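You operate a simulated robot arm through the tools that you are given. There is no shell and no other tool. Be economical: measure what you need, move in short steps, check, and stop when the job is done.

Carry out the task below with a simulated robot arm. There is one attempt and no reset: what you move stays moved.

TASK
Put one of the green housings from the top of the blue bench on top of the blue wiper. Put the black corner block on the top shelf of the grey cart away on the shelf under the wooden bench. Stack the 0.090 mm small spool from the top shelf of the grey cart on top of the 0.100 mm small spool. Stack the white packet labelled "springs" from the top shelf of the grey cart on top of the white packet that says "belts". Stack the dark blue coil marked "S" from the top of the green bench on top of the dark blue coil that says "P". Open the right bench drawer, fetch the cream cone and set it in the inside of the right bench drawer and shut the drawer again. Do these in any order. Set down upright: black corner block, cream cone.

It is judged by the outcome, as a careful person would: the job done as asked, and still so three seconds after it is handed in. It fails if anything else is knocked over, pushed out of place, dropped, spilled or broken.

THE ROBOT
A 6-joint arm with a fingered hand on a trunk, on a base that drives. Base frame: it is fixed to the floor where the robot stands at the start and does not move with it; the origin is under the middle of the robot, x ahead of it, y to its left, z up; the surface under the hand at the start is at about z = 0.78. Readings come in m, rad, newtons and seconds.
With the tool pointing down near the work surface it reaches from about 0.32 to 0.74 m from the robot's upright axis, wherever it stands. Its first joint turns from -2.897 to 2.897 rad. Places, roughly: black corner block (7x7x9 cm) [-4.4, -9.9, 0.8]; blue wiper [1, -0.25, 0.75]; cream cone (6x6x7 cm) [-5.5, 0.8, 0.8]; dark blue coil [-5.5, 2, 0.75]; green housing [0.75, 0.75, 0.75]; inside of the right bench drawer [-5.6, -1.1, 0.7]; right bench drawer [-5.5, -1.1, 0.7]; shelf under the wooden bench [-5.7, -7.9, 0.2]; small spool [-4.25, -9.5, 0.75]; white packet [-4.25, -9.75, 0.75]. Payload 4 kg.
The tool frame sits at the grasp point between the pads (the TCP): z along the fingers, y along the line on which they close. The tips reach 0.026 m beyond it. The gripper opens to 0.148 m. The gripper's body begins 0.073 m behind the TCP. The gripper is a hand of 3 fingers: y runs from the thumb to the fingers, the wrist lies at [0, 0, -0.239] in the tool frame, and closing takes about 1.5 s.
Orientation is told as [roll, pitch, yaw] about the base's x, y, z axes, in that order, counted from this pose: with the fingers straight down and closing along the base's y, the tool's x points along the base's -x, its y along +y and its z along -z.

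THE INTERFACE
- The arm moves only by the tool arm_command. Its argument "commands" is a list of rows, each a list of 7 numbers: the shift along the base's x, y, z in cm, then the turn, a rotation vector about the base's x, y, z in rad, then the gripper command, from -1 (shut) to 1 (fully open), values between in proportion. In form: [[dx, dy, dz, rx, ry, rz, hand], ...]. A call has 1 to 12 rows; each row shifts and turns the commanded pose from where the row before left it. Rows are played at 5 a second. More than 0.05 m and 0.15 rad between two rows, or a gripper value outside its range, and nothing of the call is played. Where a pose cannot be reached the arm comes as near as it can. A force on the tool above 40 N (or 10 N above the force at the start of the call, whichever is more), or a blocked arm, ends the call early, and 0.2 s more pass. The fingers move at their own pace (about 0.153 m/s each) and stop on an object; they squeeze with about 31 N. The grip force told is the motor's: it shows also when the fingers shut on nothing. Time passes only in rows, and 0.2 s behind the last, so rows that do not move let the fingers close. It gives the time, the measured TCP pose, the force on the tool (base axes), the opening and the grip force at its end, in the units of the frame above (readings bear some noise), with the torque about the TCP (base axes, N m) and any sound that the robot's microphone picked up.
- Cameras (640 x 400 px; columns grow to the right, rows downward): "scene" is now at [0.0374, 0.1329, 1.4259]; the picture's right is [-0.26, -0.96, 0.00], its down [-0.60, 0.16, -0.78] and it looks along [0.76, -0.21, -0.62] (base axes); focal length 251 px, centre (320, 200). "wrist" rides on the gripper at [0.068, -0.039, -0.09] in the tool frame; the picture's right is [0.50, 0.87, 0.00], its down [-0.66, 0.38, -0.65] and it looks along [-0.57, 0.33, 0.76] (tool axes); focal length 222 px, centre (320, 200). There is no depth. A picture from a camera that has moved, and an enlarged one, comes with that camera's place and axes in the base frame and with its lens. The place of the scene camera against the robot may be out by one fixed shift of up to 0.018 m in any direction.
- capture(camera): a new picture of that camera. No time passes.
- lift_body(by): slides the trunk up (or, below 0, down) by that many m; the arm and the scene camera ride with it, the base frame stays. It gives what a move gives, with no picture.
- base_move(legs): drives the robot by 1 to 6 legs, each [ahead, left, turn to the left] in m, m and rad, along the robot's own axes; the way and the turn of a leg run together, so that a leg with both is an arc; at most 1.5 m and 3.142 rad a leg. The arm and the cameras ride along, it lands a little off, and it stops where it bumps. It gives what a move gives.
- grasp_type(shape): the hand has 3 fingers and takes this shape, open, in about a second: jaw (thumb against the fingers, like two jaws); tri (thumb and two fingers); tip (a fingertip pinch); poke (one finger out to press); point (the index stretched); flat (the hand flat); cup (the hand cupped); fist (a fist). The gripper value then closes the fingers along that shape, each until it touches; the sizes above hold for jaw. It gives what a move gives, with no picture.
- pan_tilt(pan, tilt): turns the head with the scene camera to pan (to the left, within 2.705 rad either way) and tilt (down, from -0.506 to 1.204), counted from straight ahead of the robot. It gives what a move gives.
- zoom(camera, box): a new picture of the part [left, top, right, bottom] of that camera's present view, enlarged. No time passes.
- close_job(): hands the job in; it is judged then, once.

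Work in short steps. Places have to be worked out from the pictures, the camera data and where the tool is seen: move nearer, look again, correct. Check each grasp and each placing, and mend what went wrong. You have 207 turns and 200 pictures in all, those below and enlarged ones among them. Open the gripper and draw the arm clear of the work before you hand the job in, unless the task says otherwise; then end with one line.

The tools are called by a JSON object that holds its "op" and its "data". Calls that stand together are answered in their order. arm_command: Moves the arm, as the interface text tells. Its arguments: {"type":"object","properties":{"commands":{"type":"array","items":{"type":"array","items":{"type":"number"}}}},"required":["commands"]} The other tools are called the same way: lift_body (by) slides the trunk up or down; grasp_type (shape) gives the hand a shape; base_move (legs) drives the base; pan_tilt (pan, tilt) turns the head that bears the scene camera; capture (camera) takes a picture; zoom (camera, box) takes an enlarged picture of a part of a camera's view; close_job () hands the job in.

At the start:

```text
clock: 0.0
eef_pos: [0.4736, -0.1293, 1.0726]
tcp_rot: [-0.001, -0.001, 0.001]
ft_force: [0.3, -1.4, -0.2]
ft_torque: [-0.02, -0.02, 0.02]
gripper_width: 0.148
gripper_force: 0.2
shape: jaw
trunk travel left (down, up): [-0.375, 0.215]
robot x, y, heading: [0.0008, -0.0004, 0.001]
head pan, tilt: [-0.267, 0.67]
```

scene: 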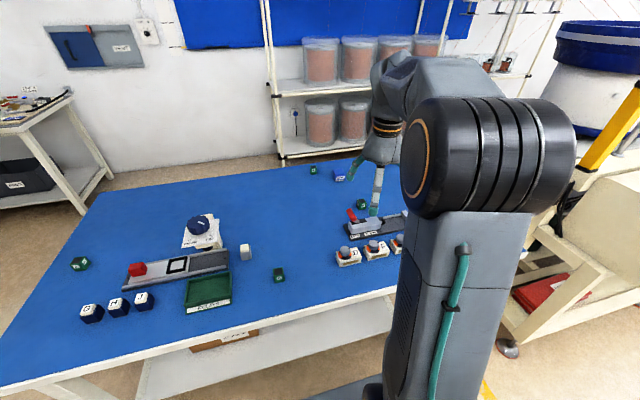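
wrist: 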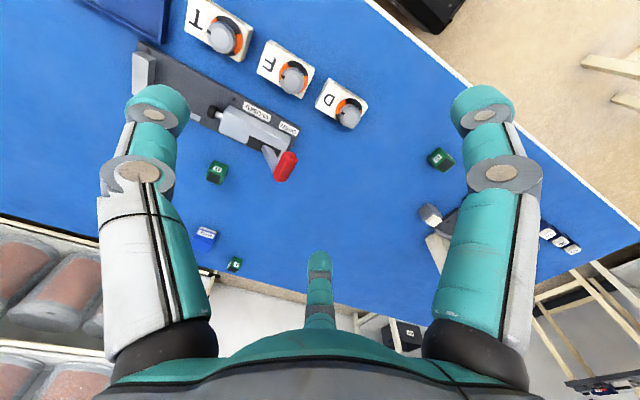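

I'll zoom in on the green items and the blue item on the blue bench to identify them.

{"op": "zoom", "data": {"camera": "scene", "box": [290, 150, 410, 225]}}

{"op": "zoom", "data": {"camera": "wrist", "box": [160, 130, 320, 290]}}

{"op": "zoom", "data": {"camera": "scene", "box": [50, 200, 310, 330]}}

```text
5.33 times, centred on (350, 188) of scene
camera zoom: at [0.0374, 0.1329, 1.4259], right [-0.26, -0.96, 0.0], down [-0.6, 0.16, -0.78], along [0.76, -0.21, -0.62], focal length 1341 px, centre (160, 267)
```

zoom: 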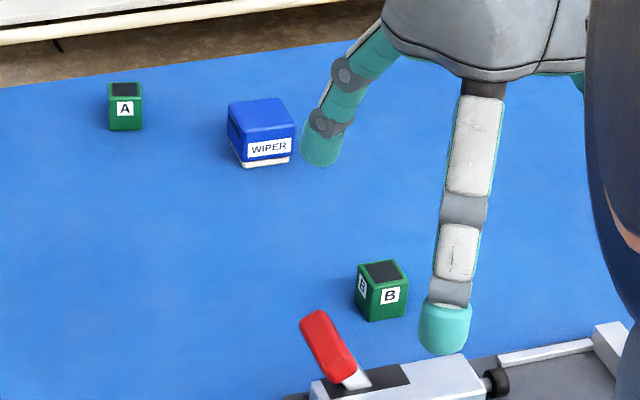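

```text
2.50 times, centred on (240, 210) of wrist
camera zoom: at [0.4056, -0.1686, 1.163], right [-0.5, 0.87, 0.0], down [0.66, 0.38, 0.65], along [0.57, 0.33, -0.76], focal length 555 px, centre (520, 175)
```

zoom: 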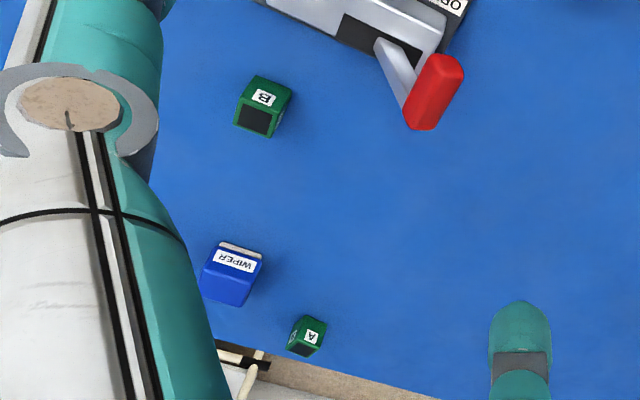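

```text
2.46 times, centred on (180, 265) of scene
camera zoom: at [0.0374, 0.1329, 1.4259], right [-0.26, -0.96, 0.0], down [-0.6, 0.16, -0.78], along [0.76, -0.21, -0.62], focal length 619 px, centre (665, 40)
```

zoom: 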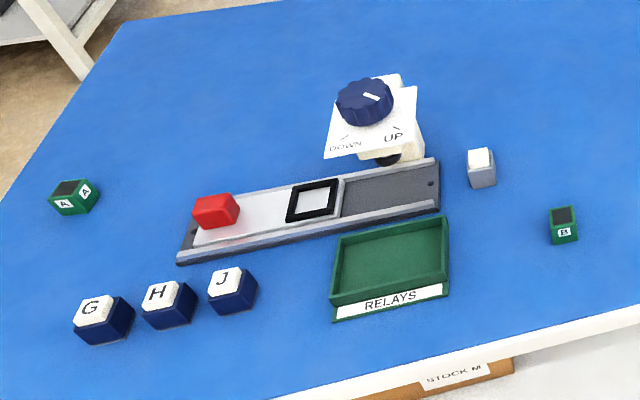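

B is at about (0.725,-0.22) and the wiper at (0.95,-0.2). I need to know how close the base can get, so I look down at the bench edge and to the right.

{"op": "pan_tilt", "data": {"pan": 0.3, "tilt": 1.2}}

{"op": "capture", "data": {"camera": "scene"}}

{"op": "pan_tilt", "data": {"pan": -1.2, "tilt": 0.8}}

{"op": "capture", "data": {"camera": "scene"}}

```text
clock: 1.0
eef_pos: [0.4738, -0.1289, 1.0726]
tcp_rot: [-0.001, 0.0, -0.001]
ft_force: [-0.6, -0.1, 0.2]
ft_torque: [0.0, -0.04, 0.05]
gripper_width: 0.1476
gripper_force: 0.0
shape: jaw
trunk travel left (down, up): [-0.375, 0.215]
robot x, y, heading: [-0.0024, 0.0014, 0.006]
head pan, tilt: [0.3, 1.201]
```

```text
194 pictures are left
camera scene: at [0.0079, 0.172, 1.3874], right [0.29, -0.96, 0.0], down [-0.89, -0.27, -0.36], along [0.35, 0.11, -0.93], focal length 251 px, centre (320, 200)
```

scene: 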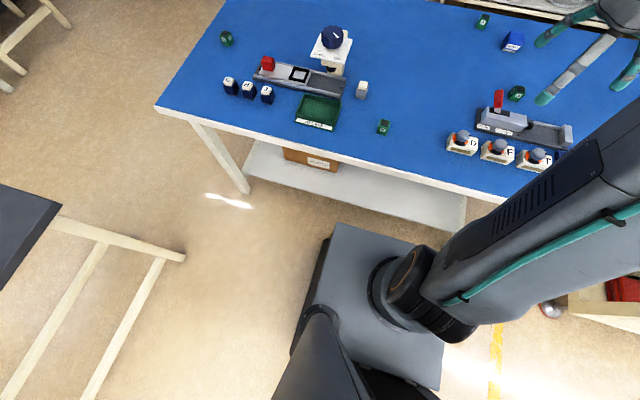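

```text
clock: 2.6
eef_pos: [0.4731, -0.1287, 1.0727]
tcp_rot: [0.0, -0.002, 0.0]
ft_force: [0.3, 0.0, 0.9]
ft_torque: [-0.01, -0.02, 0.01]
gripper_width: 0.1481
gripper_force: 0.1
shape: jaw
trunk travel left (down, up): [-0.375, 0.215]
robot x, y, heading: [-0.0026, -0.0013, 0.002]
head pan, tilt: [-1.201, 0.799]
```

```text
193 pictures are left
camera scene: at [-0.0164, 0.0803, 1.4151], right [-0.93, -0.36, 0.0], down [-0.26, 0.67, -0.7], along [0.25, -0.65, -0.72], focal length 251 px, centre (320, 200)
```

scene: 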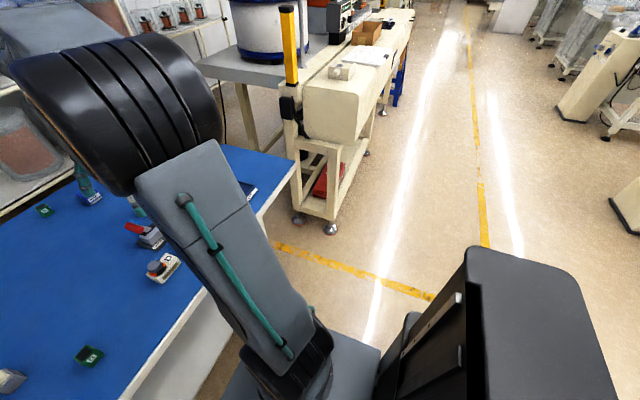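

The base front is near x≈0.32, and there is room under the bench before its lower shelf. I sidestep right and creep forward.

{"op": "base_move", "data": {"legs": [[0, -0.2, 0], [0.13, 0, 0]]}}

{"op": "pan_tilt", "data": {"pan": 0.2, "tilt": 1.2}}

{"op": "capture", "data": {"camera": "scene"}}

{"op": "capture", "data": {"camera": "wrist"}}

```text
clock: 5.1
eef_pos: [0.601, -0.334, 1.0723]
tcp_rot: [0.001, 0.0, 0.001]
ft_force: [0.1, -0.6, 0.6]
ft_torque: [0.02, -0.02, -0.03]
gripper_width: 0.1477
gripper_force: 0.1
shape: jaw
trunk travel left (down, up): [-0.375, 0.215]
robot x, y, heading: [0.1262, -0.2045, 0.001]
head pan, tilt: [-1.201, 0.799]
```

```text
clock: 6.6
eef_pos: [0.6012, -0.3342, 1.0721]
tcp_rot: [0.001, 0.0, 0.001]
ft_force: [-0.5, 0.6, -0.6]
ft_torque: [-0.01, -0.02, 0.01]
gripper_width: 0.1479
gripper_force: 0.1
shape: jaw
trunk travel left (down, up): [-0.375, 0.215]
robot x, y, heading: [0.1296, -0.2057, -0.001]
head pan, tilt: [0.201, 1.201]
```

```text
192 pictures are left
camera scene: at [0.1373, -0.0378, 1.3874], right [0.2, -0.98, 0.0], down [-0.91, -0.19, -0.36], along [0.36, 0.07, -0.93], focal length 251 px, centre (320, 200)
```

scene: 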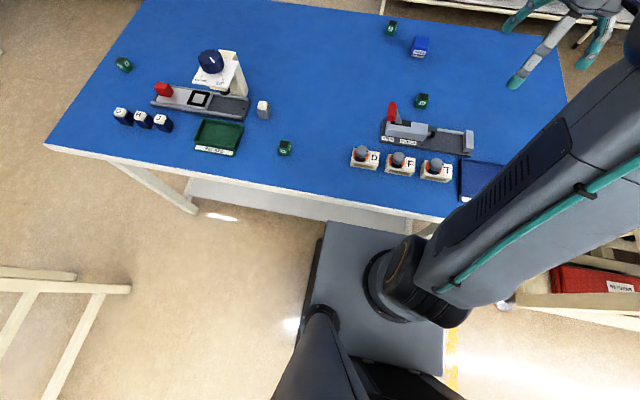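

```text
191 pictures are left
camera wrist: at [0.5338, -0.373, 1.1629], right [-0.5, 0.87, 0.0], down [0.66, 0.38, 0.65], along [0.57, 0.33, -0.76], focal length 222 px, centre (320, 200)
```

wrist: 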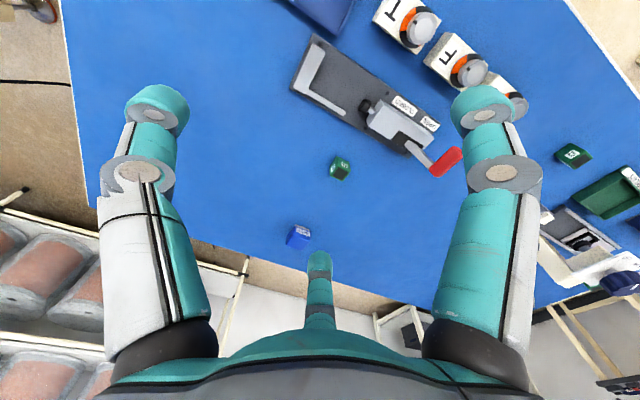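

Wiper estimates stay at (0.94,-0.2) and B at (0.72,-0.22). I creep 8 cm more forward so the wiper comes into reach.

{"op": "base_move", "data": {"legs": [[0.04, 0, 0], [0.04, 0, 0]]}}

{"op": "capture", "data": {"camera": "scene"}}

```text
clock: 7.5
eef_pos: [0.6236, -0.3348, 1.0715]
tcp_rot: [0.0, 0.002, -0.007]
ft_force: [0.5, 0.1, -0.6]
ft_torque: [-0.02, 0.0, 0.01]
gripper_width: 0.1479
gripper_force: 0.0
shape: jaw
trunk travel left (down, up): [-0.375, 0.215]
robot x, y, heading: [0.1564, -0.2012, -0.002]
head pan, tilt: [0.201, 1.201]
stopped in leg 1: the robot was blocked; the commanded pose is now the measured one
```

```text
190 pictures are left
camera scene: at [0.1614, -0.0361, 1.3874], right [0.19, -0.98, 0.0], down [-0.91, -0.18, -0.36], along [0.36, 0.07, -0.93], focal length 251 px, centre (320, 200)
```

scene: 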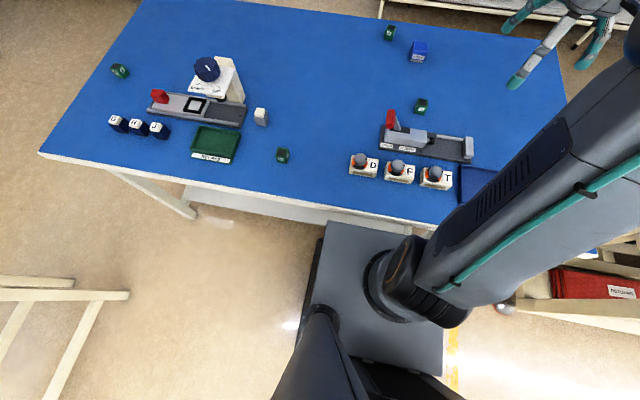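

Blocked at x=0.156; I can make up the last few cm by tilting the tool about the closing axis. I zoom on B and the wiper to get their yaw.

{"op": "zoom", "data": {"camera": "wrist", "box": [260, 130, 440, 250]}}

{"op": "zoom", "data": {"camera": "scene", "box": [350, 20, 480, 130]}}

```text
3.33 times, centred on (350, 190) of wrist
camera zoom: at [0.5563, -0.3738, 1.1618], right [-0.49, 0.87, 0.0], down [0.66, 0.37, 0.65], along [0.57, 0.32, -0.76], focal length 740 px, centre (220, 233)
```

zoom: 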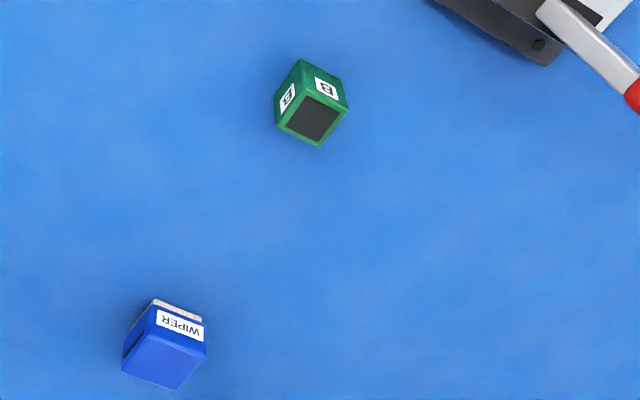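

```text
3.64 times, centred on (415, 75) of scene
camera zoom: at [0.1614, -0.0361, 1.3874], right [0.19, -0.98, 0.0], down [-0.91, -0.18, -0.36], along [0.36, 0.07, -0.93], focal length 914 px, centre (-26, 654)
```

zoom: 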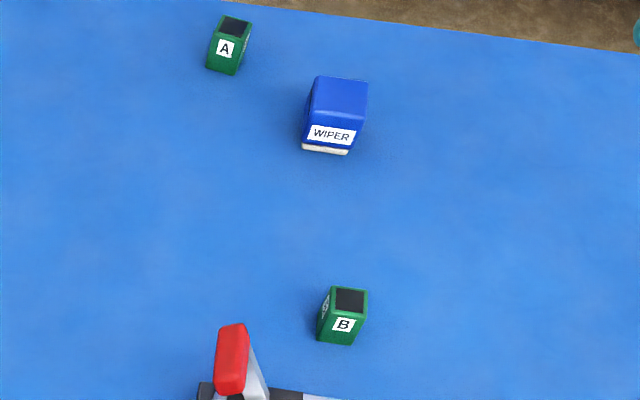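

Both objects are aligned with the base axes. The three fingers look spread at 120°, so I partly close the hand in the air to see how they converge.

{"op": "arm_command", "data": {"commands": [[0, 0, 0, 0, 0, 0, -0.3], [0, 0, 0, 0, 0, 0, -0.3], [0, 0, 0, 0, 0, 0, -0.3], [0, 0, 0, 0, 0, 0, -0.3], [0, 0, 0, 0, 0, 0, -0.3]]}}

{"op": "capture", "data": {"camera": "wrist"}}

{"op": "arm_command", "data": {"commands": [[0, 0, 0, 0, 0, 0, -0.8], [0, 0, 0, 0, 0, 0, -0.8], [0, 0, 0, 0, 0, 0, -0.8], [0, 0, 0, 0, 0, 0, -0.8], [0, 0, 0, 0, 0, 0, -0.8]]}}

{"op": "capture", "data": {"camera": "wrist"}}

```text
clock: 8.7
eef_pos: [0.6231, -0.3361, 1.0709]
tcp_rot: [0.002, 0.0, -0.007]
ft_force: [1.0, -0.9, 0.4]
ft_torque: [-0.01, 0.0, -0.01]
gripper_width: 0.0522
gripper_force: 0.0
shape: jaw
trunk travel left (down, up): [-0.375, 0.215]
robot x, y, heading: [0.1477, -0.202, -0.006]
head pan, tilt: [0.201, 1.201]
```

```text
187 pictures are left
camera wrist: at [0.5559, -0.3739, 1.162], right [-0.49, 0.87, 0.0], down [0.66, 0.37, 0.65], along [0.57, 0.32, -0.76], focal length 222 px, centre (320, 200)
```

wrist: 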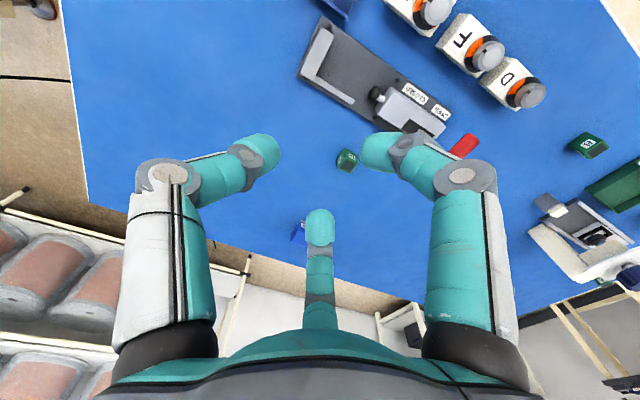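

```text
clock: 9.9
eef_pos: [0.6231, -0.3343, 1.072]
tcp_rot: [0.003, 0.002, -0.007]
ft_force: [-0.4, -0.5, -0.4]
ft_torque: [-0.01, 0.03, -0.01]
gripper_width: 0.0153
gripper_force: 0.0
shape: jaw
trunk travel left (down, up): [-0.375, 0.215]
robot x, y, heading: [0.1472, -0.2017, -0.006]
head pan, tilt: [0.201, 1.201]
```

```text
186 pictures are left
camera wrist: at [0.5559, -0.3739, 1.162], right [-0.49, 0.87, 0.0], down [0.66, 0.37, 0.65], along [0.57, 0.32, -0.76], focal length 222 px, centre (320, 200)
```

wrist: 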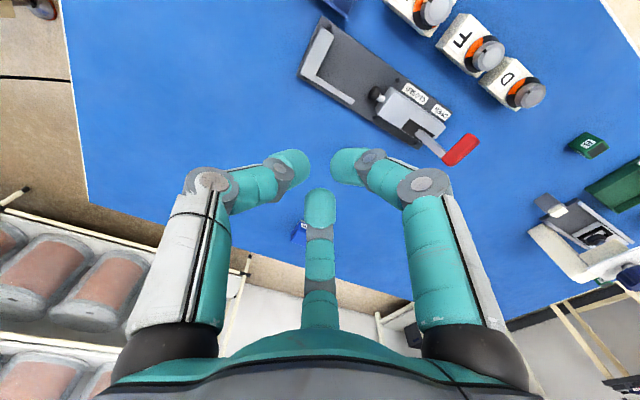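

The fingers converge on the centre. Next I test whether the arm reaches over the wiper untilted, at z≈0.95, before committing.

{"op": "arm_command", "data": {"commands": [[4.56, 1.87, 0, 0, 0, 0, 0.2], [4.56, 1.87, 0, 0, 0, 0, 0.2], [4.56, 1.87, -2, 0, 0, 0, 0.2], [4.56, 1.87, -2, 0, 0, 0, 0.2], [4.56, 1.87, -3, 0, 0, 0, 0.2], [4.56, 1.87, -3, 0, 0, 0, 0.2], [4.56, 1.87, -2, 0, 0, 0, 0.2]]}}

{"op": "capture", "data": {"camera": "scene"}}

{"op": "capture", "data": {"camera": "wrist"}}

```text
refused: row 3 steps farther than a row can; nothing moved
```

```text
185 pictures are left
camera scene: at [0.161, -0.0361, 1.3874], right [0.19, -0.98, 0.0], down [-0.91, -0.18, -0.36], along [0.36, 0.07, -0.93], focal length 251 px, centre (320, 200)
```

scene: 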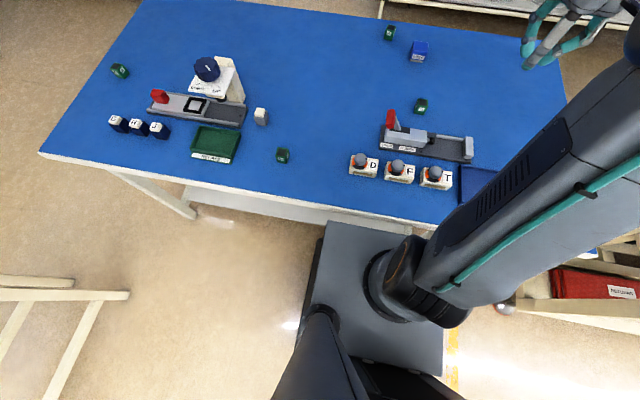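

```text
184 pictures are left
camera wrist: at [0.5559, -0.3739, 1.162], right [-0.49, 0.87, 0.0], down [0.66, 0.37, 0.65], along [0.57, 0.32, -0.76], focal length 222 px, centre (320, 200)
```

wrist: 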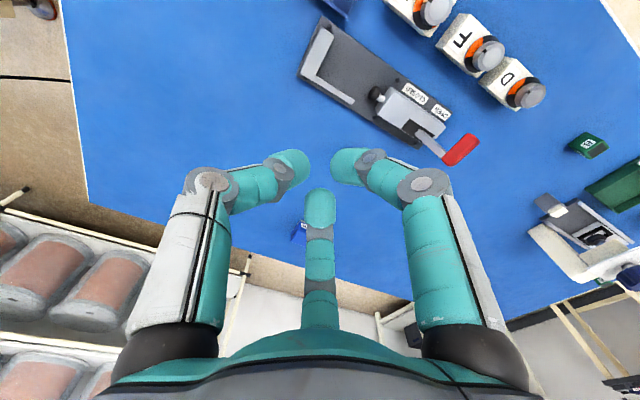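

Combined step limit is 5 cm; I'll split it into smaller rows.

{"op": "arm_command", "data": {"commands": [[4, 1.6, -1, 0, 0, 0, 0.2], [4, 1.6, -1, 0, 0, 0, 0.2], [4, 1.6, -1, 0, 0, 0, 0.2], [4, 1.6, -2, 0, 0, 0, 0.2], [4, 1.6, -2, 0, 0, 0, 0.2], [4, 1.6, -2, 0, 0, 0, 0.2], [4, 1.6, -2, 0, 0, 0, 0.2], [4, 1.6, -1, 0, 0, 0, 0.2]]}}

{"op": "zoom", "data": {"camera": "scene", "box": [350, 0, 510, 130]}}

```text
clock: 11.7
eef_pos: [0.8769, -0.1988, 0.9459]
tcp_rot: [0.002, 0.003, -0.006]
ft_force: [0.1, 0.2, -0.5]
ft_torque: [-0.02, 0.0, 0.0]
gripper_width: 0.0886
gripper_force: 0.2
shape: jaw
out of reach, approached as far as the arm can: row 7, 8
trunk travel left (down, up): [-0.375, 0.215]
robot x, y, heading: [0.1512, -0.2024, -0.008]
head pan, tilt: [0.201, 1.201]
```

```text
3.08 times, centred on (430, 65) of scene
camera zoom: at [0.1618, -0.0352, 1.3872], right [0.19, -0.98, 0.0], down [-0.91, -0.18, -0.36], along [0.36, 0.07, -0.93], focal length 774 px, centre (-18, 615)
```

zoom: 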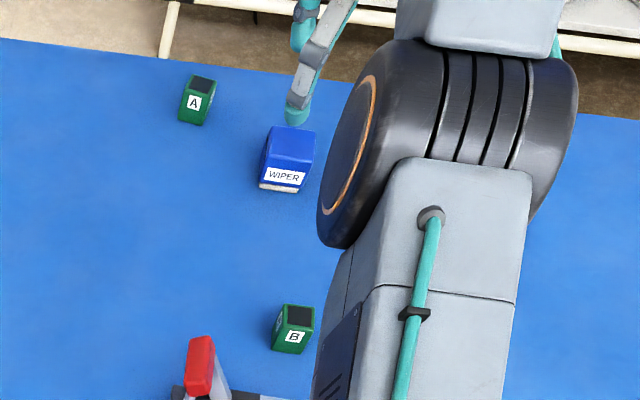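

Untilted limit is x≈0.877. I tilt 0.36 rad about y to gain the missing reach and check whether (0.942, -0.204) is attained.

{"op": "arm_command", "data": {"commands": [[2, 0, 0, 0, -0.12, 0, 0.2], [2, 0, 0, 0, -0.12, 0, 0.2], [2.5, -0.5, 0, 0, -0.12, 0, 0.2], [0, 0, 0, 0, 0, 0, 0.2]]}}

{"op": "capture", "data": {"camera": "wrist"}}

{"op": "zoom", "data": {"camera": "scene", "box": [350, 0, 510, 130]}}

```text
clock: 12.7
eef_pos: [0.9432, -0.2028, 0.947]
tcp_rot: [0.003, -0.361, -0.006]
ft_force: [0.1, -0.7, 0.2]
ft_torque: [-0.01, 0.01, -0.03]
gripper_width: 0.0886
gripper_force: 0.1
shape: jaw
trunk travel left (down, up): [-0.375, 0.215]
robot x, y, heading: [0.1491, -0.2064, -0.008]
head pan, tilt: [0.201, 1.201]
```

```text
182 pictures are left
camera wrist: at [0.8474, -0.2415, 1.0078], right [-0.46, 0.87, -0.17], down [0.39, 0.37, 0.84], along [0.8, 0.32, -0.51], focal length 222 px, centre (320, 200)
```

wrist: 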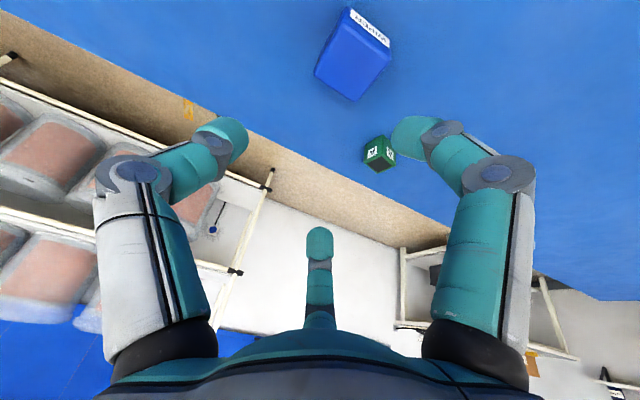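

```text
3.08 times, centred on (430, 65) of scene
camera zoom: at [0.1611, -0.036, 1.3874], right [0.19, -0.98, 0.0], down [-0.91, -0.18, -0.36], along [0.36, 0.07, -0.93], focal length 774 px, centre (-18, 615)
```

zoom: 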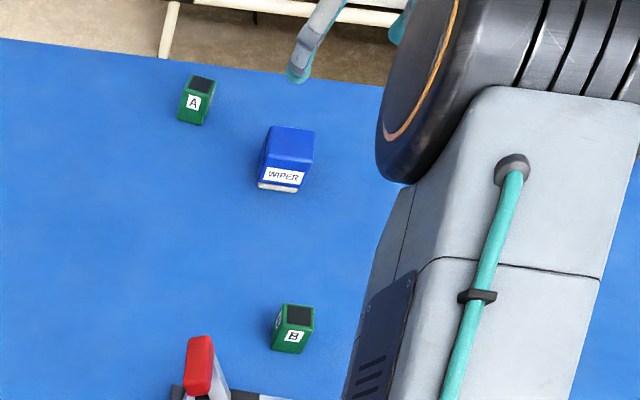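

Wiper centre triangulates to about (0.935,-0.204), top z≈0.82. Rather than grasping tilted, I'd get closer by turning the base sideways (its half-width is smaller). First I untilt, retract and raise the arm.

{"op": "arm_command", "data": {"commands": [[-2, 0, 2, 0, 0.12, 0, 0.2], [-3, 0, 3, 0, 0.12, 0, 0.2], [-3, 0, 3, 0, 0.12, 0, 0.2], [-4, 0, 2, 0, 0, 0, 0.2], [-4, 0, 2, 0, 0, 0, 0.2], [-4, 0, 0, 0, 0, 0, 0.2], [-4, 0, 0, 0, 0, 0, 0.2], [-4, 0, 0, 0, 0, 0, 0.2], [-4, 0, 0, 0, 0, 0, 0.2]]}}

{"op": "base_move", "data": {"legs": [[-0.35, 0, 0], [0, 0, 1.571]]}}

{"op": "pan_tilt", "data": {"pan": -0.9, "tilt": 1.1}}

{"op": "capture", "data": {"camera": "scene"}}

```text
clock: 14.7
eef_pos: [0.6094, -0.1839, 1.0559]
tcp_rot: [0.002, 0.004, -0.005]
ft_force: [0.8, 0.0, -0.3]
ft_torque: [0.02, 0.01, -0.02]
gripper_width: 0.0886
gripper_force: 0.0
shape: jaw
out of reach, approached as far as the arm can: row 2, 3
trunk travel left (down, up): [-0.375, 0.215]
robot x, y, heading: [0.1504, -0.2022, -0.006]
head pan, tilt: [0.201, 1.201]
```

```text
clock: 20.8
eef_pos: [-0.2233, 0.2584, 1.0558]
tcp_rot: [0.002, 0.003, 1.563]
ft_force: [0.0, -0.4, 0.7]
ft_torque: [0.02, -0.02, 0.02]
gripper_width: 0.0884
gripper_force: 0.0
shape: jaw
trunk travel left (down, up): [-0.375, 0.215]
robot x, y, heading: [-0.2036, -0.202, 1.559]
head pan, tilt: [0.201, 1.201]
```

```text
clock: 22.1
eef_pos: [-0.2236, 0.2583, 1.0553]
tcp_rot: [0.001, 0.002, 1.562]
ft_force: [-0.3, 1.0, 0.3]
ft_torque: [0.02, 0.02, -0.02]
gripper_width: 0.0884
gripper_force: 0.1
shape: jaw
trunk travel left (down, up): [-0.375, 0.215]
robot x, y, heading: [-0.2063, -0.2007, 1.565]
head pan, tilt: [-0.901, 1.1]
```

```text
180 pictures are left
camera scene: at [-0.303, -0.2263, 1.3934], right [0.61, -0.79, 0.0], down [-0.7, -0.55, -0.45], along [0.36, 0.28, -0.89], focal length 251 px, centre (320, 200)
```

scene: 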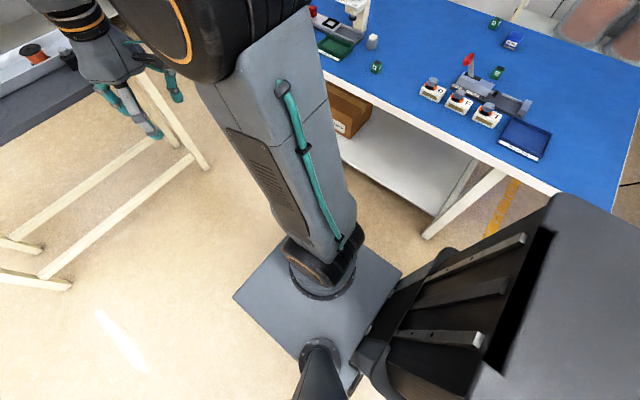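

The base is narrower sideways. I move 0.22 m along +y to clear the bench leg, then sidle right toward the bench.

{"op": "base_move", "data": {"legs": [[0.22, 0, 0], [0, -0.35, 0], [0, -0.08, 0]]}}

{"op": "pan_tilt", "data": {"pan": -1.6, "tilt": 1.0}}

{"op": "capture", "data": {"camera": "scene"}}

```text
clock: 26.4
eef_pos: [0.2129, 0.4724, 1.0555]
tcp_rot: [0.0, 0.003, 1.551]
ft_force: [0.4, -0.3, -0.3]
ft_torque: [0.0, -0.01, 0.01]
gripper_width: 0.0882
gripper_force: 0.0
shape: jaw
trunk travel left (down, up): [-0.375, 0.215]
robot x, y, heading: [0.221, 0.0121, 1.548]
head pan, tilt: [-0.901, 1.1]
```

```text
clock: 27.4
eef_pos: [0.214, 0.4742, 1.0553]
tcp_rot: [0.002, 0.003, 1.551]
ft_force: [-0.7, -0.1, 0.2]
ft_torque: [0.02, 0.03, 0.02]
gripper_width: 0.0886
gripper_force: 0.0
shape: jaw
trunk travel left (down, up): [-0.375, 0.215]
robot x, y, heading: [0.2266, 0.0124, 1.55]
head pan, tilt: [-1.6, 1.0]
```

```text
179 pictures are left
camera scene: at [0.1485, -0.0528, 1.4], right [-0.05, -1.0, 0.0], down [-0.84, 0.04, -0.54], along [0.54, -0.03, -0.84], focal length 251 px, centre (320, 200)
```

scene: 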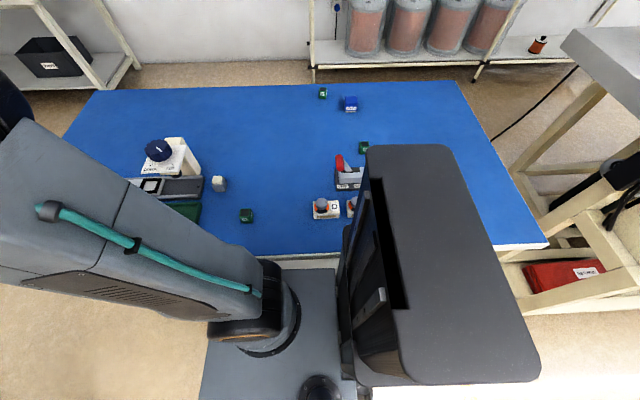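

Now at x=0.226; I need a few cm more. I back up 5 cm along y and edge 2.5 cm closer, still short of the D block at x≈0.49.

{"op": "base_move", "data": {"legs": [[-0.06, 0, 0], [0, -0.025, 0]]}}

{"op": "capture", "data": {"camera": "scene"}}

```text
clock: 28.9
eef_pos: [0.2252, 0.4088, 1.0555]
tcp_rot: [0.001, 0.001, 1.56]
ft_force: [-0.3, 0.1, 0.4]
ft_torque: [-0.01, -0.01, 0.0]
gripper_width: 0.0885
gripper_force: 0.1
shape: jaw
trunk travel left (down, up): [-0.375, 0.215]
robot x, y, heading: [0.2423, -0.0498, 1.558]
head pan, tilt: [-1.6, 1.0]
stopped in leg 2: the robot was blocked; the commanded pose is now the measured one
```

```text
178 pictures are left
camera scene: at [0.164, -0.1164, 1.4], right [-0.04, -1.0, 0.0], down [-0.84, 0.03, -0.54], along [0.54, -0.02, -0.84], focal length 251 px, centre (320, 200)
```

scene: 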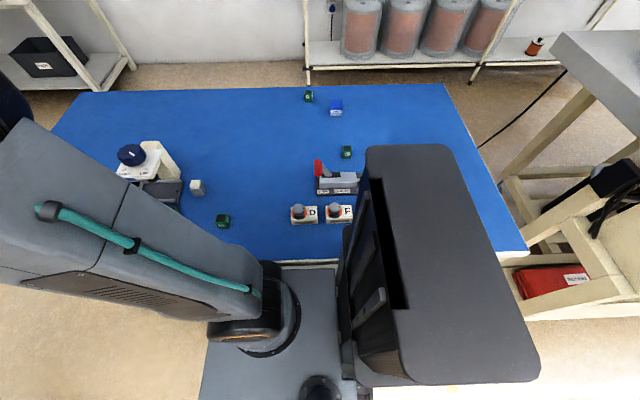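

Blocked gently at x=0.242, which is close enough (wiper at ~0.71 m). I swing the arm round over the bench with two calls, rotating the tool back to yaw 0.

{"op": "arm_command", "data": {"commands": [[4.2, -2, 0, 0, 0, -0.14, 0.2], [4.2, -2, 0, 0, 0, -0.14, 0.2], [4.2, -2, 0, 0, 0, -0.14, 0.2], [4.2, -2, 0, 0, 0, -0.14, 0.2], [4.2, -2, 0, 0, 0, -0.14, 0.2], [4.2, -2, 0, 0, 0, -0.14, 0.2], [4.2, -2, 0, 0, 0, -0.14, 0.2], [4.2, -2, 0, 0, 0, -0.14, 0.2], [4.2, -2, 0, 0, 0, -0.14, 0.2], [4.2, -2, 0, 0, 0, -0.14, 0.2]]}}

{"op": "arm_command", "data": {"commands": [[0.8, -4.3, 0, 0, 0, -0.08, 0.2], [0.8, -4.3, 0, 0, 0, -0.08, 0.2], [0.8, -4.3, 0, 0, 0, 0, 0.2], [0.8, -4.3, 0, 0, 0, 0, 0.2], [0.8, -4.3, 0, 0, 0, 0, 0.2], [0.8, -4.3, 0, 0, 0, 0, 0.2], [0.8, -4.3, 0, 0, 0, 0, 0.2], [0.8, -4.3, 0, 0, 0, 0, 0.2], [0.8, -4.3, -1, 0, 0, 0, 0.2], [0.5, -4.3, -2, 0, 0, 0, 0.2]]}}

{"op": "capture", "data": {"camera": "scene"}}

{"op": "capture", "data": {"camera": "wrist"}}

```text
clock: 31.1
eef_pos: [0.646, 0.2076, 1.054]
tcp_rot: [0.0, 0.002, 0.159]
ft_force: [-0.4, -0.9, 0.7]
ft_torque: [-0.01, -0.03, 0.03]
gripper_width: 0.0885
gripper_force: 0.1
shape: jaw
trunk travel left (down, up): [-0.375, 0.215]
robot x, y, heading: [0.2428, -0.0501, 1.561]
head pan, tilt: [-1.6, 1.0]
```

```text
clock: 33.3
eef_pos: [0.722, -0.2219, 1.0253]
tcp_rot: [0.003, 0.0, -0.001]
ft_force: [-0.2, -0.4, 0.6]
ft_torque: [-0.05, -0.03, -0.01]
gripper_width: 0.0886
gripper_force: 0.1
shape: jaw
trunk travel left (down, up): [-0.375, 0.215]
robot x, y, heading: [0.2452, -0.0463, 1.564]
head pan, tilt: [-1.6, 1.0]
```

```text
177 pictures are left
camera scene: at [0.1639, -0.1163, 1.4], right [-0.04, -1.0, 0.0], down [-0.84, 0.03, -0.54], along [0.54, -0.02, -0.84], focal length 251 px, centre (320, 200)
```

scene: 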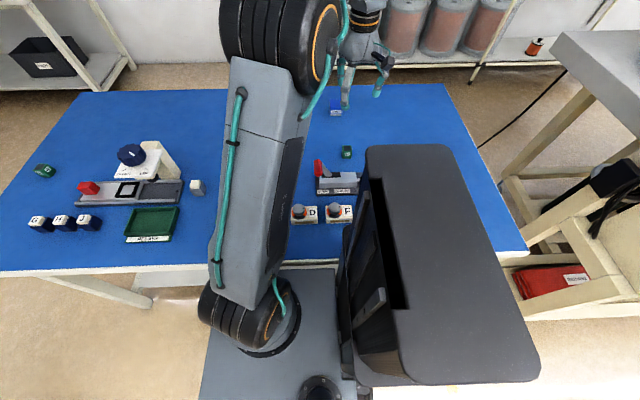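

```text
176 pictures are left
camera wrist: at [0.6539, -0.2611, 1.1144], right [-0.5, 0.87, 0.0], down [0.66, 0.38, 0.65], along [0.57, 0.33, -0.76], focal length 222 px, centre (320, 200)
```

wrist: 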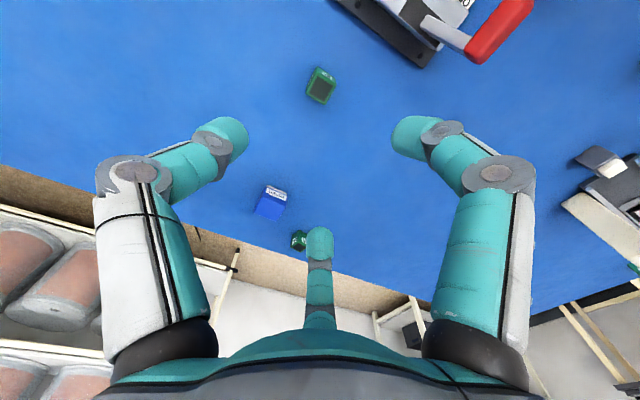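

B is directly below at (0.720,-0.222). I descend to z≈0.87 and check alignment.

{"op": "arm_command", "data": {"commands": [[0, 0, -4, 0, 0, 0, 0.2], [0, 0, -4, 0, 0, 0, 0.2], [0, 0, -4, 0, 0, 0, 0.2], [-0.1, 0, -3, 0, 0, 0, 0.2]]}}

{"op": "capture", "data": {"camera": "wrist"}}

{"op": "zoom", "data": {"camera": "scene", "box": [290, 80, 410, 200]}}

```text
clock: 34.3
eef_pos: [0.7191, -0.2213, 0.8748]
tcp_rot: [-0.001, 0.002, 0.0]
ft_force: [-0.1, -0.1, 0.2]
ft_torque: [-0.01, 0.0, -0.02]
gripper_width: 0.0886
gripper_force: 0.0
shape: jaw
trunk travel left (down, up): [-0.375, 0.215]
robot x, y, heading: [0.2457, -0.046, 1.56]
head pan, tilt: [-1.6, 1.0]
```

```text
175 pictures are left
camera wrist: at [0.6521, -0.2612, 0.9658], right [-0.5, 0.87, 0.0], down [0.66, 0.38, 0.65], along [0.57, 0.33, -0.76], focal length 222 px, centre (320, 200)
```

wrist: 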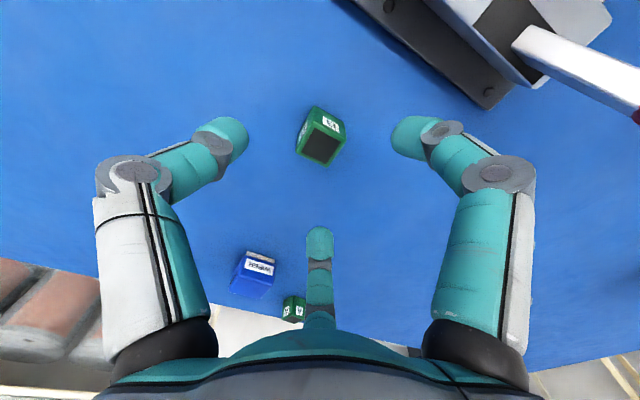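

```text
3.33 times, centred on (350, 140) of scene
camera zoom: at [0.1639, -0.1165, 1.4], right [-0.04, -1.0, 0.0], down [-0.84, 0.03, -0.54], along [0.54, -0.02, -0.84], focal length 838 px, centre (220, 400)
```

zoom: 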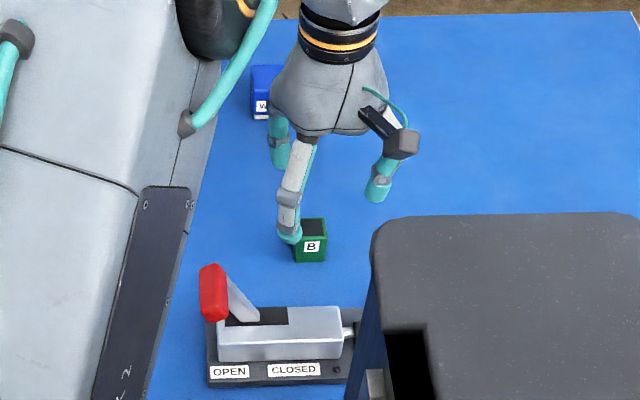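

Cube top is ~0.81, centre (0.722,-0.221). I go down to z≈0.81 and close.

{"op": "arm_command", "data": {"commands": [[0.3, 0, -3, 0, 0, 0, 0.2], [0, 0, -2, 0, 0, 0, 0.2], [0, 0, -1.4, 0, 0, 0, 0.2], [0, 0, 0, 0, 0, 0, -1], [0, 0, 0, 0, 0, 0, -1], [0, 0, 0, 0, 0, 0, -1], [0, 0, 0, 0, 0, 0, -1], [0, 0, 0, 0, 0, 0, -1]]}}

{"op": "capture", "data": {"camera": "wrist"}}

```text
clock: 36.1
eef_pos: [0.7227, -0.2222, 0.8102]
tcp_rot: [0.0, 0.003, 0.0]
ft_force: [0.1, -0.4, 0.4]
ft_torque: [-0.01, -0.02, 0.03]
gripper_width: 0.029
gripper_force: 30.8
shape: jaw
trunk travel left (down, up): [-0.375, 0.215]
robot x, y, heading: [0.241, -0.0506, 1.558]
head pan, tilt: [-1.6, 1.0]
```

```text
173 pictures are left
camera wrist: at [0.6561, -0.2604, 0.9013], right [-0.5, 0.87, 0.0], down [0.66, 0.38, 0.65], along [0.56, 0.33, -0.76], focal length 222 px, centre (320, 200)
```

wrist: 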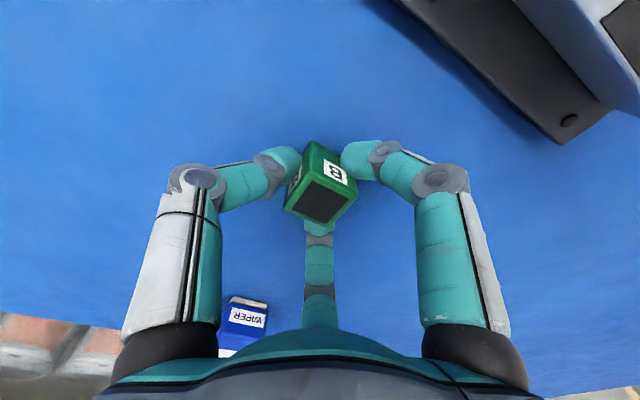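

Gripped at 0.029 m. I lift 10 cm and carry toward the wiper.

{"op": "arm_command", "data": {"commands": [[0, 0, 3, 0, 0, 0, -1], [0, 0, 4, 0, 0, 0, -1], [0, 0, 3, 0, 0, 0, -1], [4, 0.4, 0, 0, 0, 0, -1], [4, 0.4, 0, 0, 0, 0, -1], [4, 0.4, 0, 0, 0, 0, -1], [4, 0.4, 0, 0, 0, 0, -1], [3, 0.2, 0, 0, 0, 0, -1], [0, 0, 0, 0, 0, 0, -1]]}}

{"op": "capture", "data": {"camera": "wrist"}}

{"op": "zoom", "data": {"camera": "scene", "box": [270, 60, 410, 160]}}

```text
clock: 38.1
eef_pos: [0.8905, -0.1927, 0.9052]
tcp_rot: [0.002, 0.001, -0.002]
ft_force: [0.0, -0.4, 0.0]
ft_torque: [0.02, 0.0, -0.04]
gripper_width: 0.0284
gripper_force: 30.4
shape: jaw
out of reach, approached as far as the arm can: row 8
trunk travel left (down, up): [-0.375, 0.215]
robot x, y, heading: [0.2412, -0.0493, 1.562]
head pan, tilt: [-1.6, 1.0]
```

```text
172 pictures are left
camera wrist: at [0.8231, -0.231, 0.9948], right [-0.5, 0.87, 0.0], down [0.66, 0.38, 0.65], along [0.56, 0.33, -0.76], focal length 222 px, centre (320, 200)
```

wrist: 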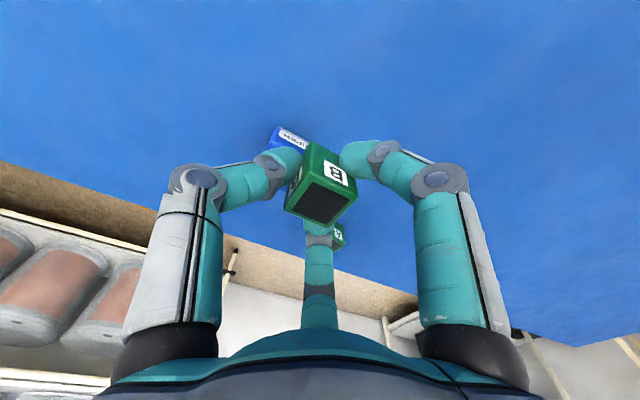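

```text
4.00 times, centred on (340, 110) of scene
camera zoom: at [0.1642, -0.1164, 1.4], right [-0.04, -1.0, 0.0], down [-0.84, 0.03, -0.54], along [0.54, -0.02, -0.84], focal length 1006 px, centre (240, 560)
```

zoom: 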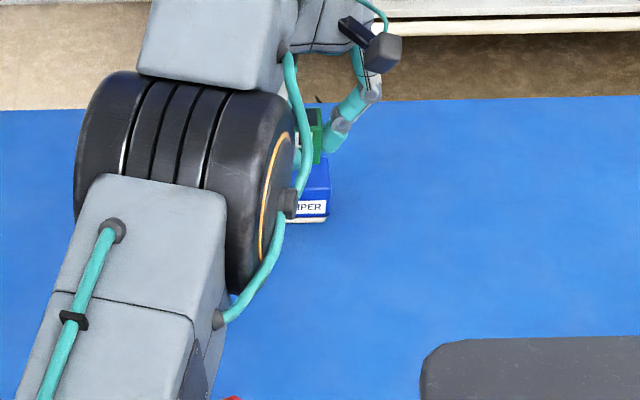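

Reach is limited because the shoulder is low; raising the trunk should extend reach. I lift the trunk 0.2 m and then move forward and down.

{"op": "lift_body", "data": {"by": 0.2}}

{"op": "arm_command", "data": {"commands": [[0, 0, -4, 0, 0, 0, -1], [0, 0, -4, 0, 0, 0, -1], [0, 0, -4, 0, 0, 0, -1], [0, 0, -4, 0, 0, 0, -1], [1, -0.4, -2, 0, 0, 0, -1], [2, -0.4, -1, 0, 0, 0, -1], [1.6, -0.3, 0, 0, 0, 0, -1], [0, 0, 0, 0, 0, 0, -1]]}}

{"op": "capture", "data": {"camera": "wrist"}}

{"op": "zoom", "data": {"camera": "scene", "box": [270, 60, 410, 160]}}

```text
clock: 40.3
eef_pos: [0.8894, -0.1917, 1.1052]
tcp_rot: [0.003, 0.003, 0.0]
ft_force: [0.2, 0.3, -0.3]
ft_torque: [-0.01, 0.0, -0.02]
gripper_width: 0.0286
gripper_force: 30.7
shape: jaw
trunk travel left (down, up): [-0.575, 0.015]
robot x, y, heading: [0.2434, -0.05, 1.565]
head pan, tilt: [-1.6, 1.0]
```

```text
clock: 42.1
eef_pos: [0.9197, -0.1949, 0.9155]
tcp_rot: [0.003, 0.001, 0.0]
ft_force: [0.1, 0.3, -0.7]
ft_torque: [0.0, 0.01, 0.01]
gripper_width: 0.028
gripper_force: 30.8
shape: jaw
out of reach, approached as far as the arm can: row 6, 7
trunk travel left (down, up): [-0.575, 0.015]
robot x, y, heading: [0.2435, -0.0465, 1.561]
head pan, tilt: [-1.6, 1.0]
```

```text
170 pictures are left
camera wrist: at [0.8524, -0.2339, 1.0059], right [-0.5, 0.87, 0.0], down [0.66, 0.38, 0.65], along [0.57, 0.33, -0.76], focal length 222 px, centre (320, 200)
```

wrist: 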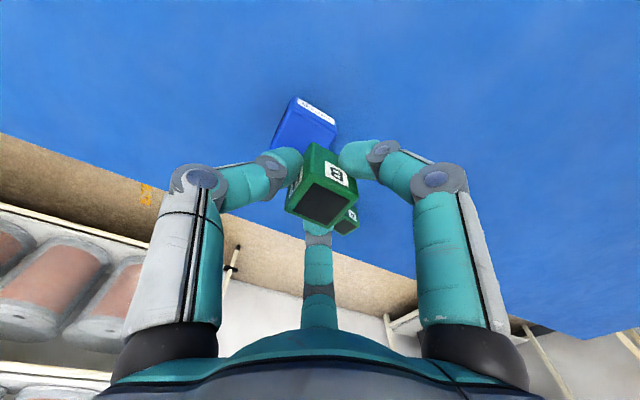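

```text
4.00 times, centred on (340, 110) of scene
camera zoom: at [0.164, -0.1165, 1.6], right [-0.04, -1.0, 0.0], down [-0.84, 0.03, -0.54], along [0.54, -0.02, -0.84], focal length 1006 px, centre (240, 560)
```

zoom: 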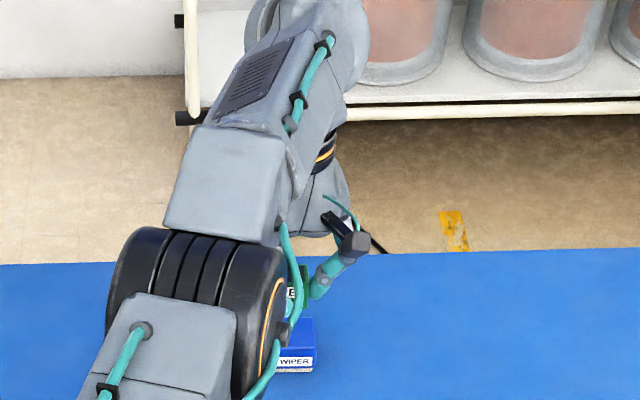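

Still ~1.6 cm short. I slide the base 0.1 m backward (−y), which shortens the distance from the arm's axis to the wiper.

{"op": "base_move", "data": {"legs": [[-0.1, 0, 0]]}}

{"op": "capture", "data": {"camera": "wrist"}}

```text
clock: 43.4
eef_pos: [0.917, -0.2513, 0.9171]
tcp_rot: [0.001, -0.001, 0.024]
ft_force: [0.7, 0.7, -0.2]
ft_torque: [0.03, -0.02, 0.0]
gripper_width: 0.0276
gripper_force: 30.8
shape: jaw
trunk travel left (down, up): [-0.575, 0.015]
robot x, y, heading: [0.234, -0.1245, 1.58]
head pan, tilt: [-1.6, 1.0]
stopped in leg 1: the robot was blocked; the commanded pose is now the measured one
```

```text
168 pictures are left
camera wrist: at [0.8505, -0.2922, 1.0063], right [-0.52, 0.85, 0.0], down [0.65, 0.39, 0.65], along [0.56, 0.34, -0.76], focal length 222 px, centre (320, 200)
```

wrist: 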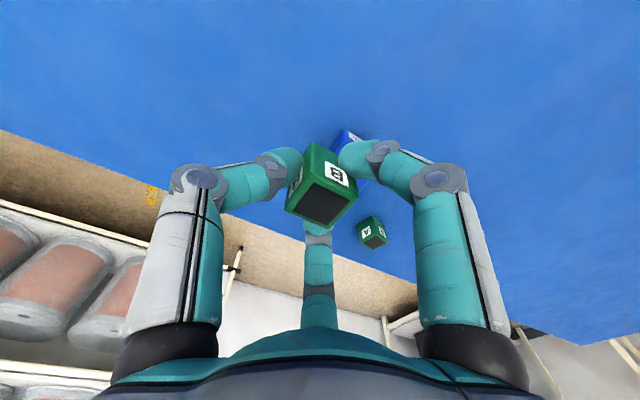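

Now the wiper is ~0.63 m from the arm axis. I move over it at z≈0.88.

{"op": "arm_command", "data": {"commands": [[0, 2.4, 0, 0, 0, -0.024, -1], [0, 2.3, -1, 0, 0, 0, -1], [1, 0, -1.5, 0, 0, 0, -1], [0.9, 0, -1, 0, 0, 0, -1], [0, 0, 0, 0, 0, 0, -1]]}}

{"op": "capture", "data": {"camera": "wrist"}}

{"op": "zoom", "data": {"camera": "scene", "box": [230, 60, 370, 160]}}

```text
clock: 44.5
eef_pos: [0.9279, -0.2001, 0.881]
tcp_rot: [0.001, 0.0, 0.0]
ft_force: [-0.6, -0.2, 0.2]
ft_torque: [0.0, -0.01, -0.02]
gripper_width: 0.0278
gripper_force: 31.0
shape: jaw
out of reach, approached as far as the arm can: row 4
trunk travel left (down, up): [-0.575, 0.015]
robot x, y, heading: [0.2338, -0.1279, 1.58]
head pan, tilt: [-1.6, 1.0]
```

```text
167 pictures are left
camera wrist: at [0.8605, -0.2394, 0.9722], right [-0.5, 0.87, 0.0], down [0.66, 0.38, 0.65], along [0.57, 0.33, -0.76], focal length 222 px, centre (320, 200)
```

wrist: 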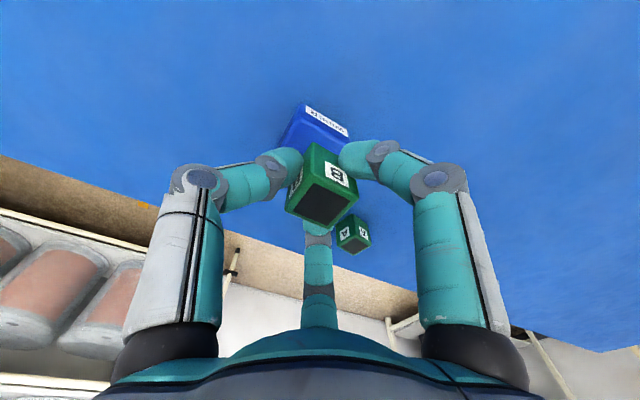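

```text
4.00 times, centred on (300, 110) of scene
camera zoom: at [0.1587, -0.192, 1.6], right [-0.02, -1.0, 0.0], down [-0.84, 0.02, -0.54], along [0.54, -0.01, -0.84], focal length 1006 px, centre (400, 560)
```

zoom: 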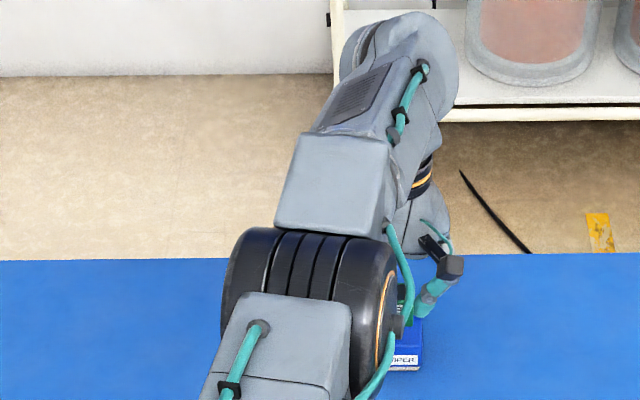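

I'm at (0.928,-0.200), with the wiper centre at about (0.936,-0.2055). I descend with small corrections toward contact at z≈0.85.

{"op": "arm_command", "data": {"commands": [[0.3, -0.5, -1, 0, 0, 0, -1], [0.4, 0, -1, 0, 0, 0, -1], [0, 0, -0.5, 0, 0, 0, -1], [0, 0, -0.3, 0, 0, 0, -1], [0, 0, 0, 0, 0, 0, -1]]}}

{"op": "capture", "data": {"camera": "wrist"}}

```text
clock: 45.8
eef_pos: [0.9271, -0.202, 0.8532]
tcp_rot: [0.001, -0.001, 0.0]
ft_force: [0.0, -0.2, -0.2]
ft_torque: [0.03, -0.01, 0.02]
gripper_width: 0.0277
gripper_force: 30.7
shape: jaw
out of reach, approached as far as the arm can: row 1, 2
trunk travel left (down, up): [-0.575, 0.015]
robot x, y, heading: [0.2373, -0.1253, 1.585]
head pan, tilt: [-1.6, 1.0]
```

```text
165 pictures are left
camera wrist: at [0.8596, -0.241, 0.9435], right [-0.5, 0.87, 0.0], down [0.66, 0.38, 0.65], along [0.57, 0.33, -0.76], focal length 222 px, centre (320, 200)
```

wrist: 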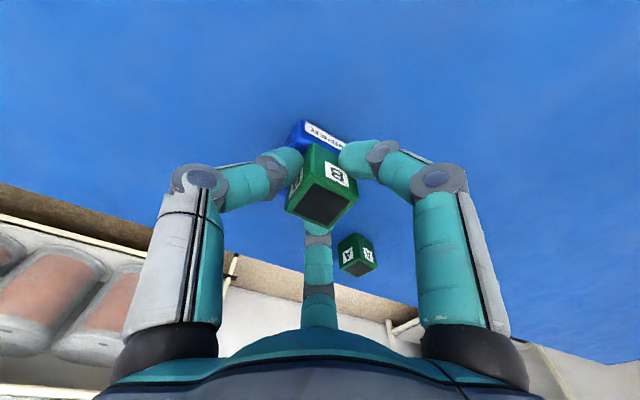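

About 9 mm short in x; a 2° tilt makes that up. Then I lower in 2 mm steps until contact.

{"op": "arm_command", "data": {"commands": [[0.8, -0.2, 0, 0, -0.035, 0, -1], [0, 0, 0, 0, 0, 0, -1], [0, 0, -0.2, 0, 0, 0, -1], [0, 0, -0.2, 0, 0, 0, -1], [0, 0, 0, 0, 0, 0, -1]]}}

```text
clock: 47.0
eef_pos: [0.9337, -0.2046, 0.8507]
tcp_rot: [0.003, -0.038, 0.0]
ft_force: [1.2, -0.1, 8.1]
ft_torque: [0.0, 0.07, 0.02]
gripper_width: 0.028
gripper_force: 30.7
shape: jaw
trunk travel left (down, up): [-0.575, 0.015]
robot x, y, heading: [0.2339, -0.1216, 1.582]
head pan, tilt: [-1.6, 1.0]
```

Contact at 8 N. I open the hand and rise.

{"op": "arm_command", "data": {"commands": [[0, 0, 0, 0, 0, 0, -0.4], [0, 0, 0, 0, 0, 0, 0.1], [0, 0, 0, 0, 0, 0, 0.2], [0, 0, 0, 0, 0, 0, 0.2], [0, 0, 3, 0, 0, 0, 0.2], [0, 0, 4, 0, 0, 0, 0.2], [-2, 0, 4, 0, 0.035, 0, 0.2], [-3, 0, 3, 0, 0, 0, 0.2], [-3, 0, 3, 0, 0, 0, 0.2], [-4, 0, 2, 0, 0, 0, 0.2], [-4, 0, 0, 0, 0, 0, 0.2]]}}

{"op": "capture", "data": {"camera": "wrist"}}

```text
clock: 49.4
eef_pos: [0.7757, -0.2033, 1.0415]
tcp_rot: [0.001, 0.001, 0.0]
ft_force: [0.5, 0.0, -0.1]
ft_torque: [0.0, -0.02, 0.03]
gripper_width: 0.0884
gripper_force: 0.0
shape: jaw
trunk travel left (down, up): [-0.575, 0.015]
robot x, y, heading: [0.2348, -0.1188, 1.586]
head pan, tilt: [-1.6, 1.0]
```

```text
164 pictures are left
camera wrist: at [0.7085, -0.2436, 1.1307], right [-0.5, 0.87, 0.0], down [0.66, 0.38, 0.65], along [0.57, 0.33, -0.76], focal length 222 px, centre (320, 200)
```

wrist: 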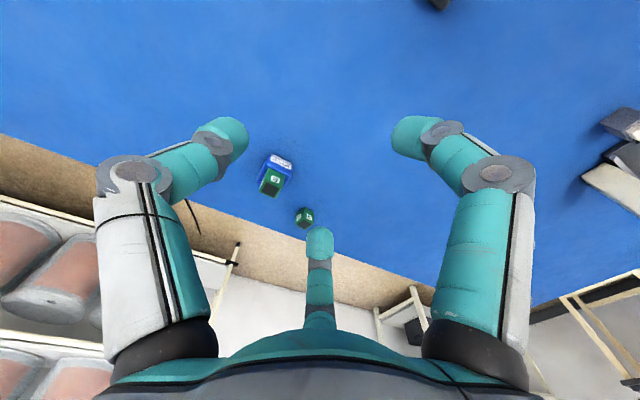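

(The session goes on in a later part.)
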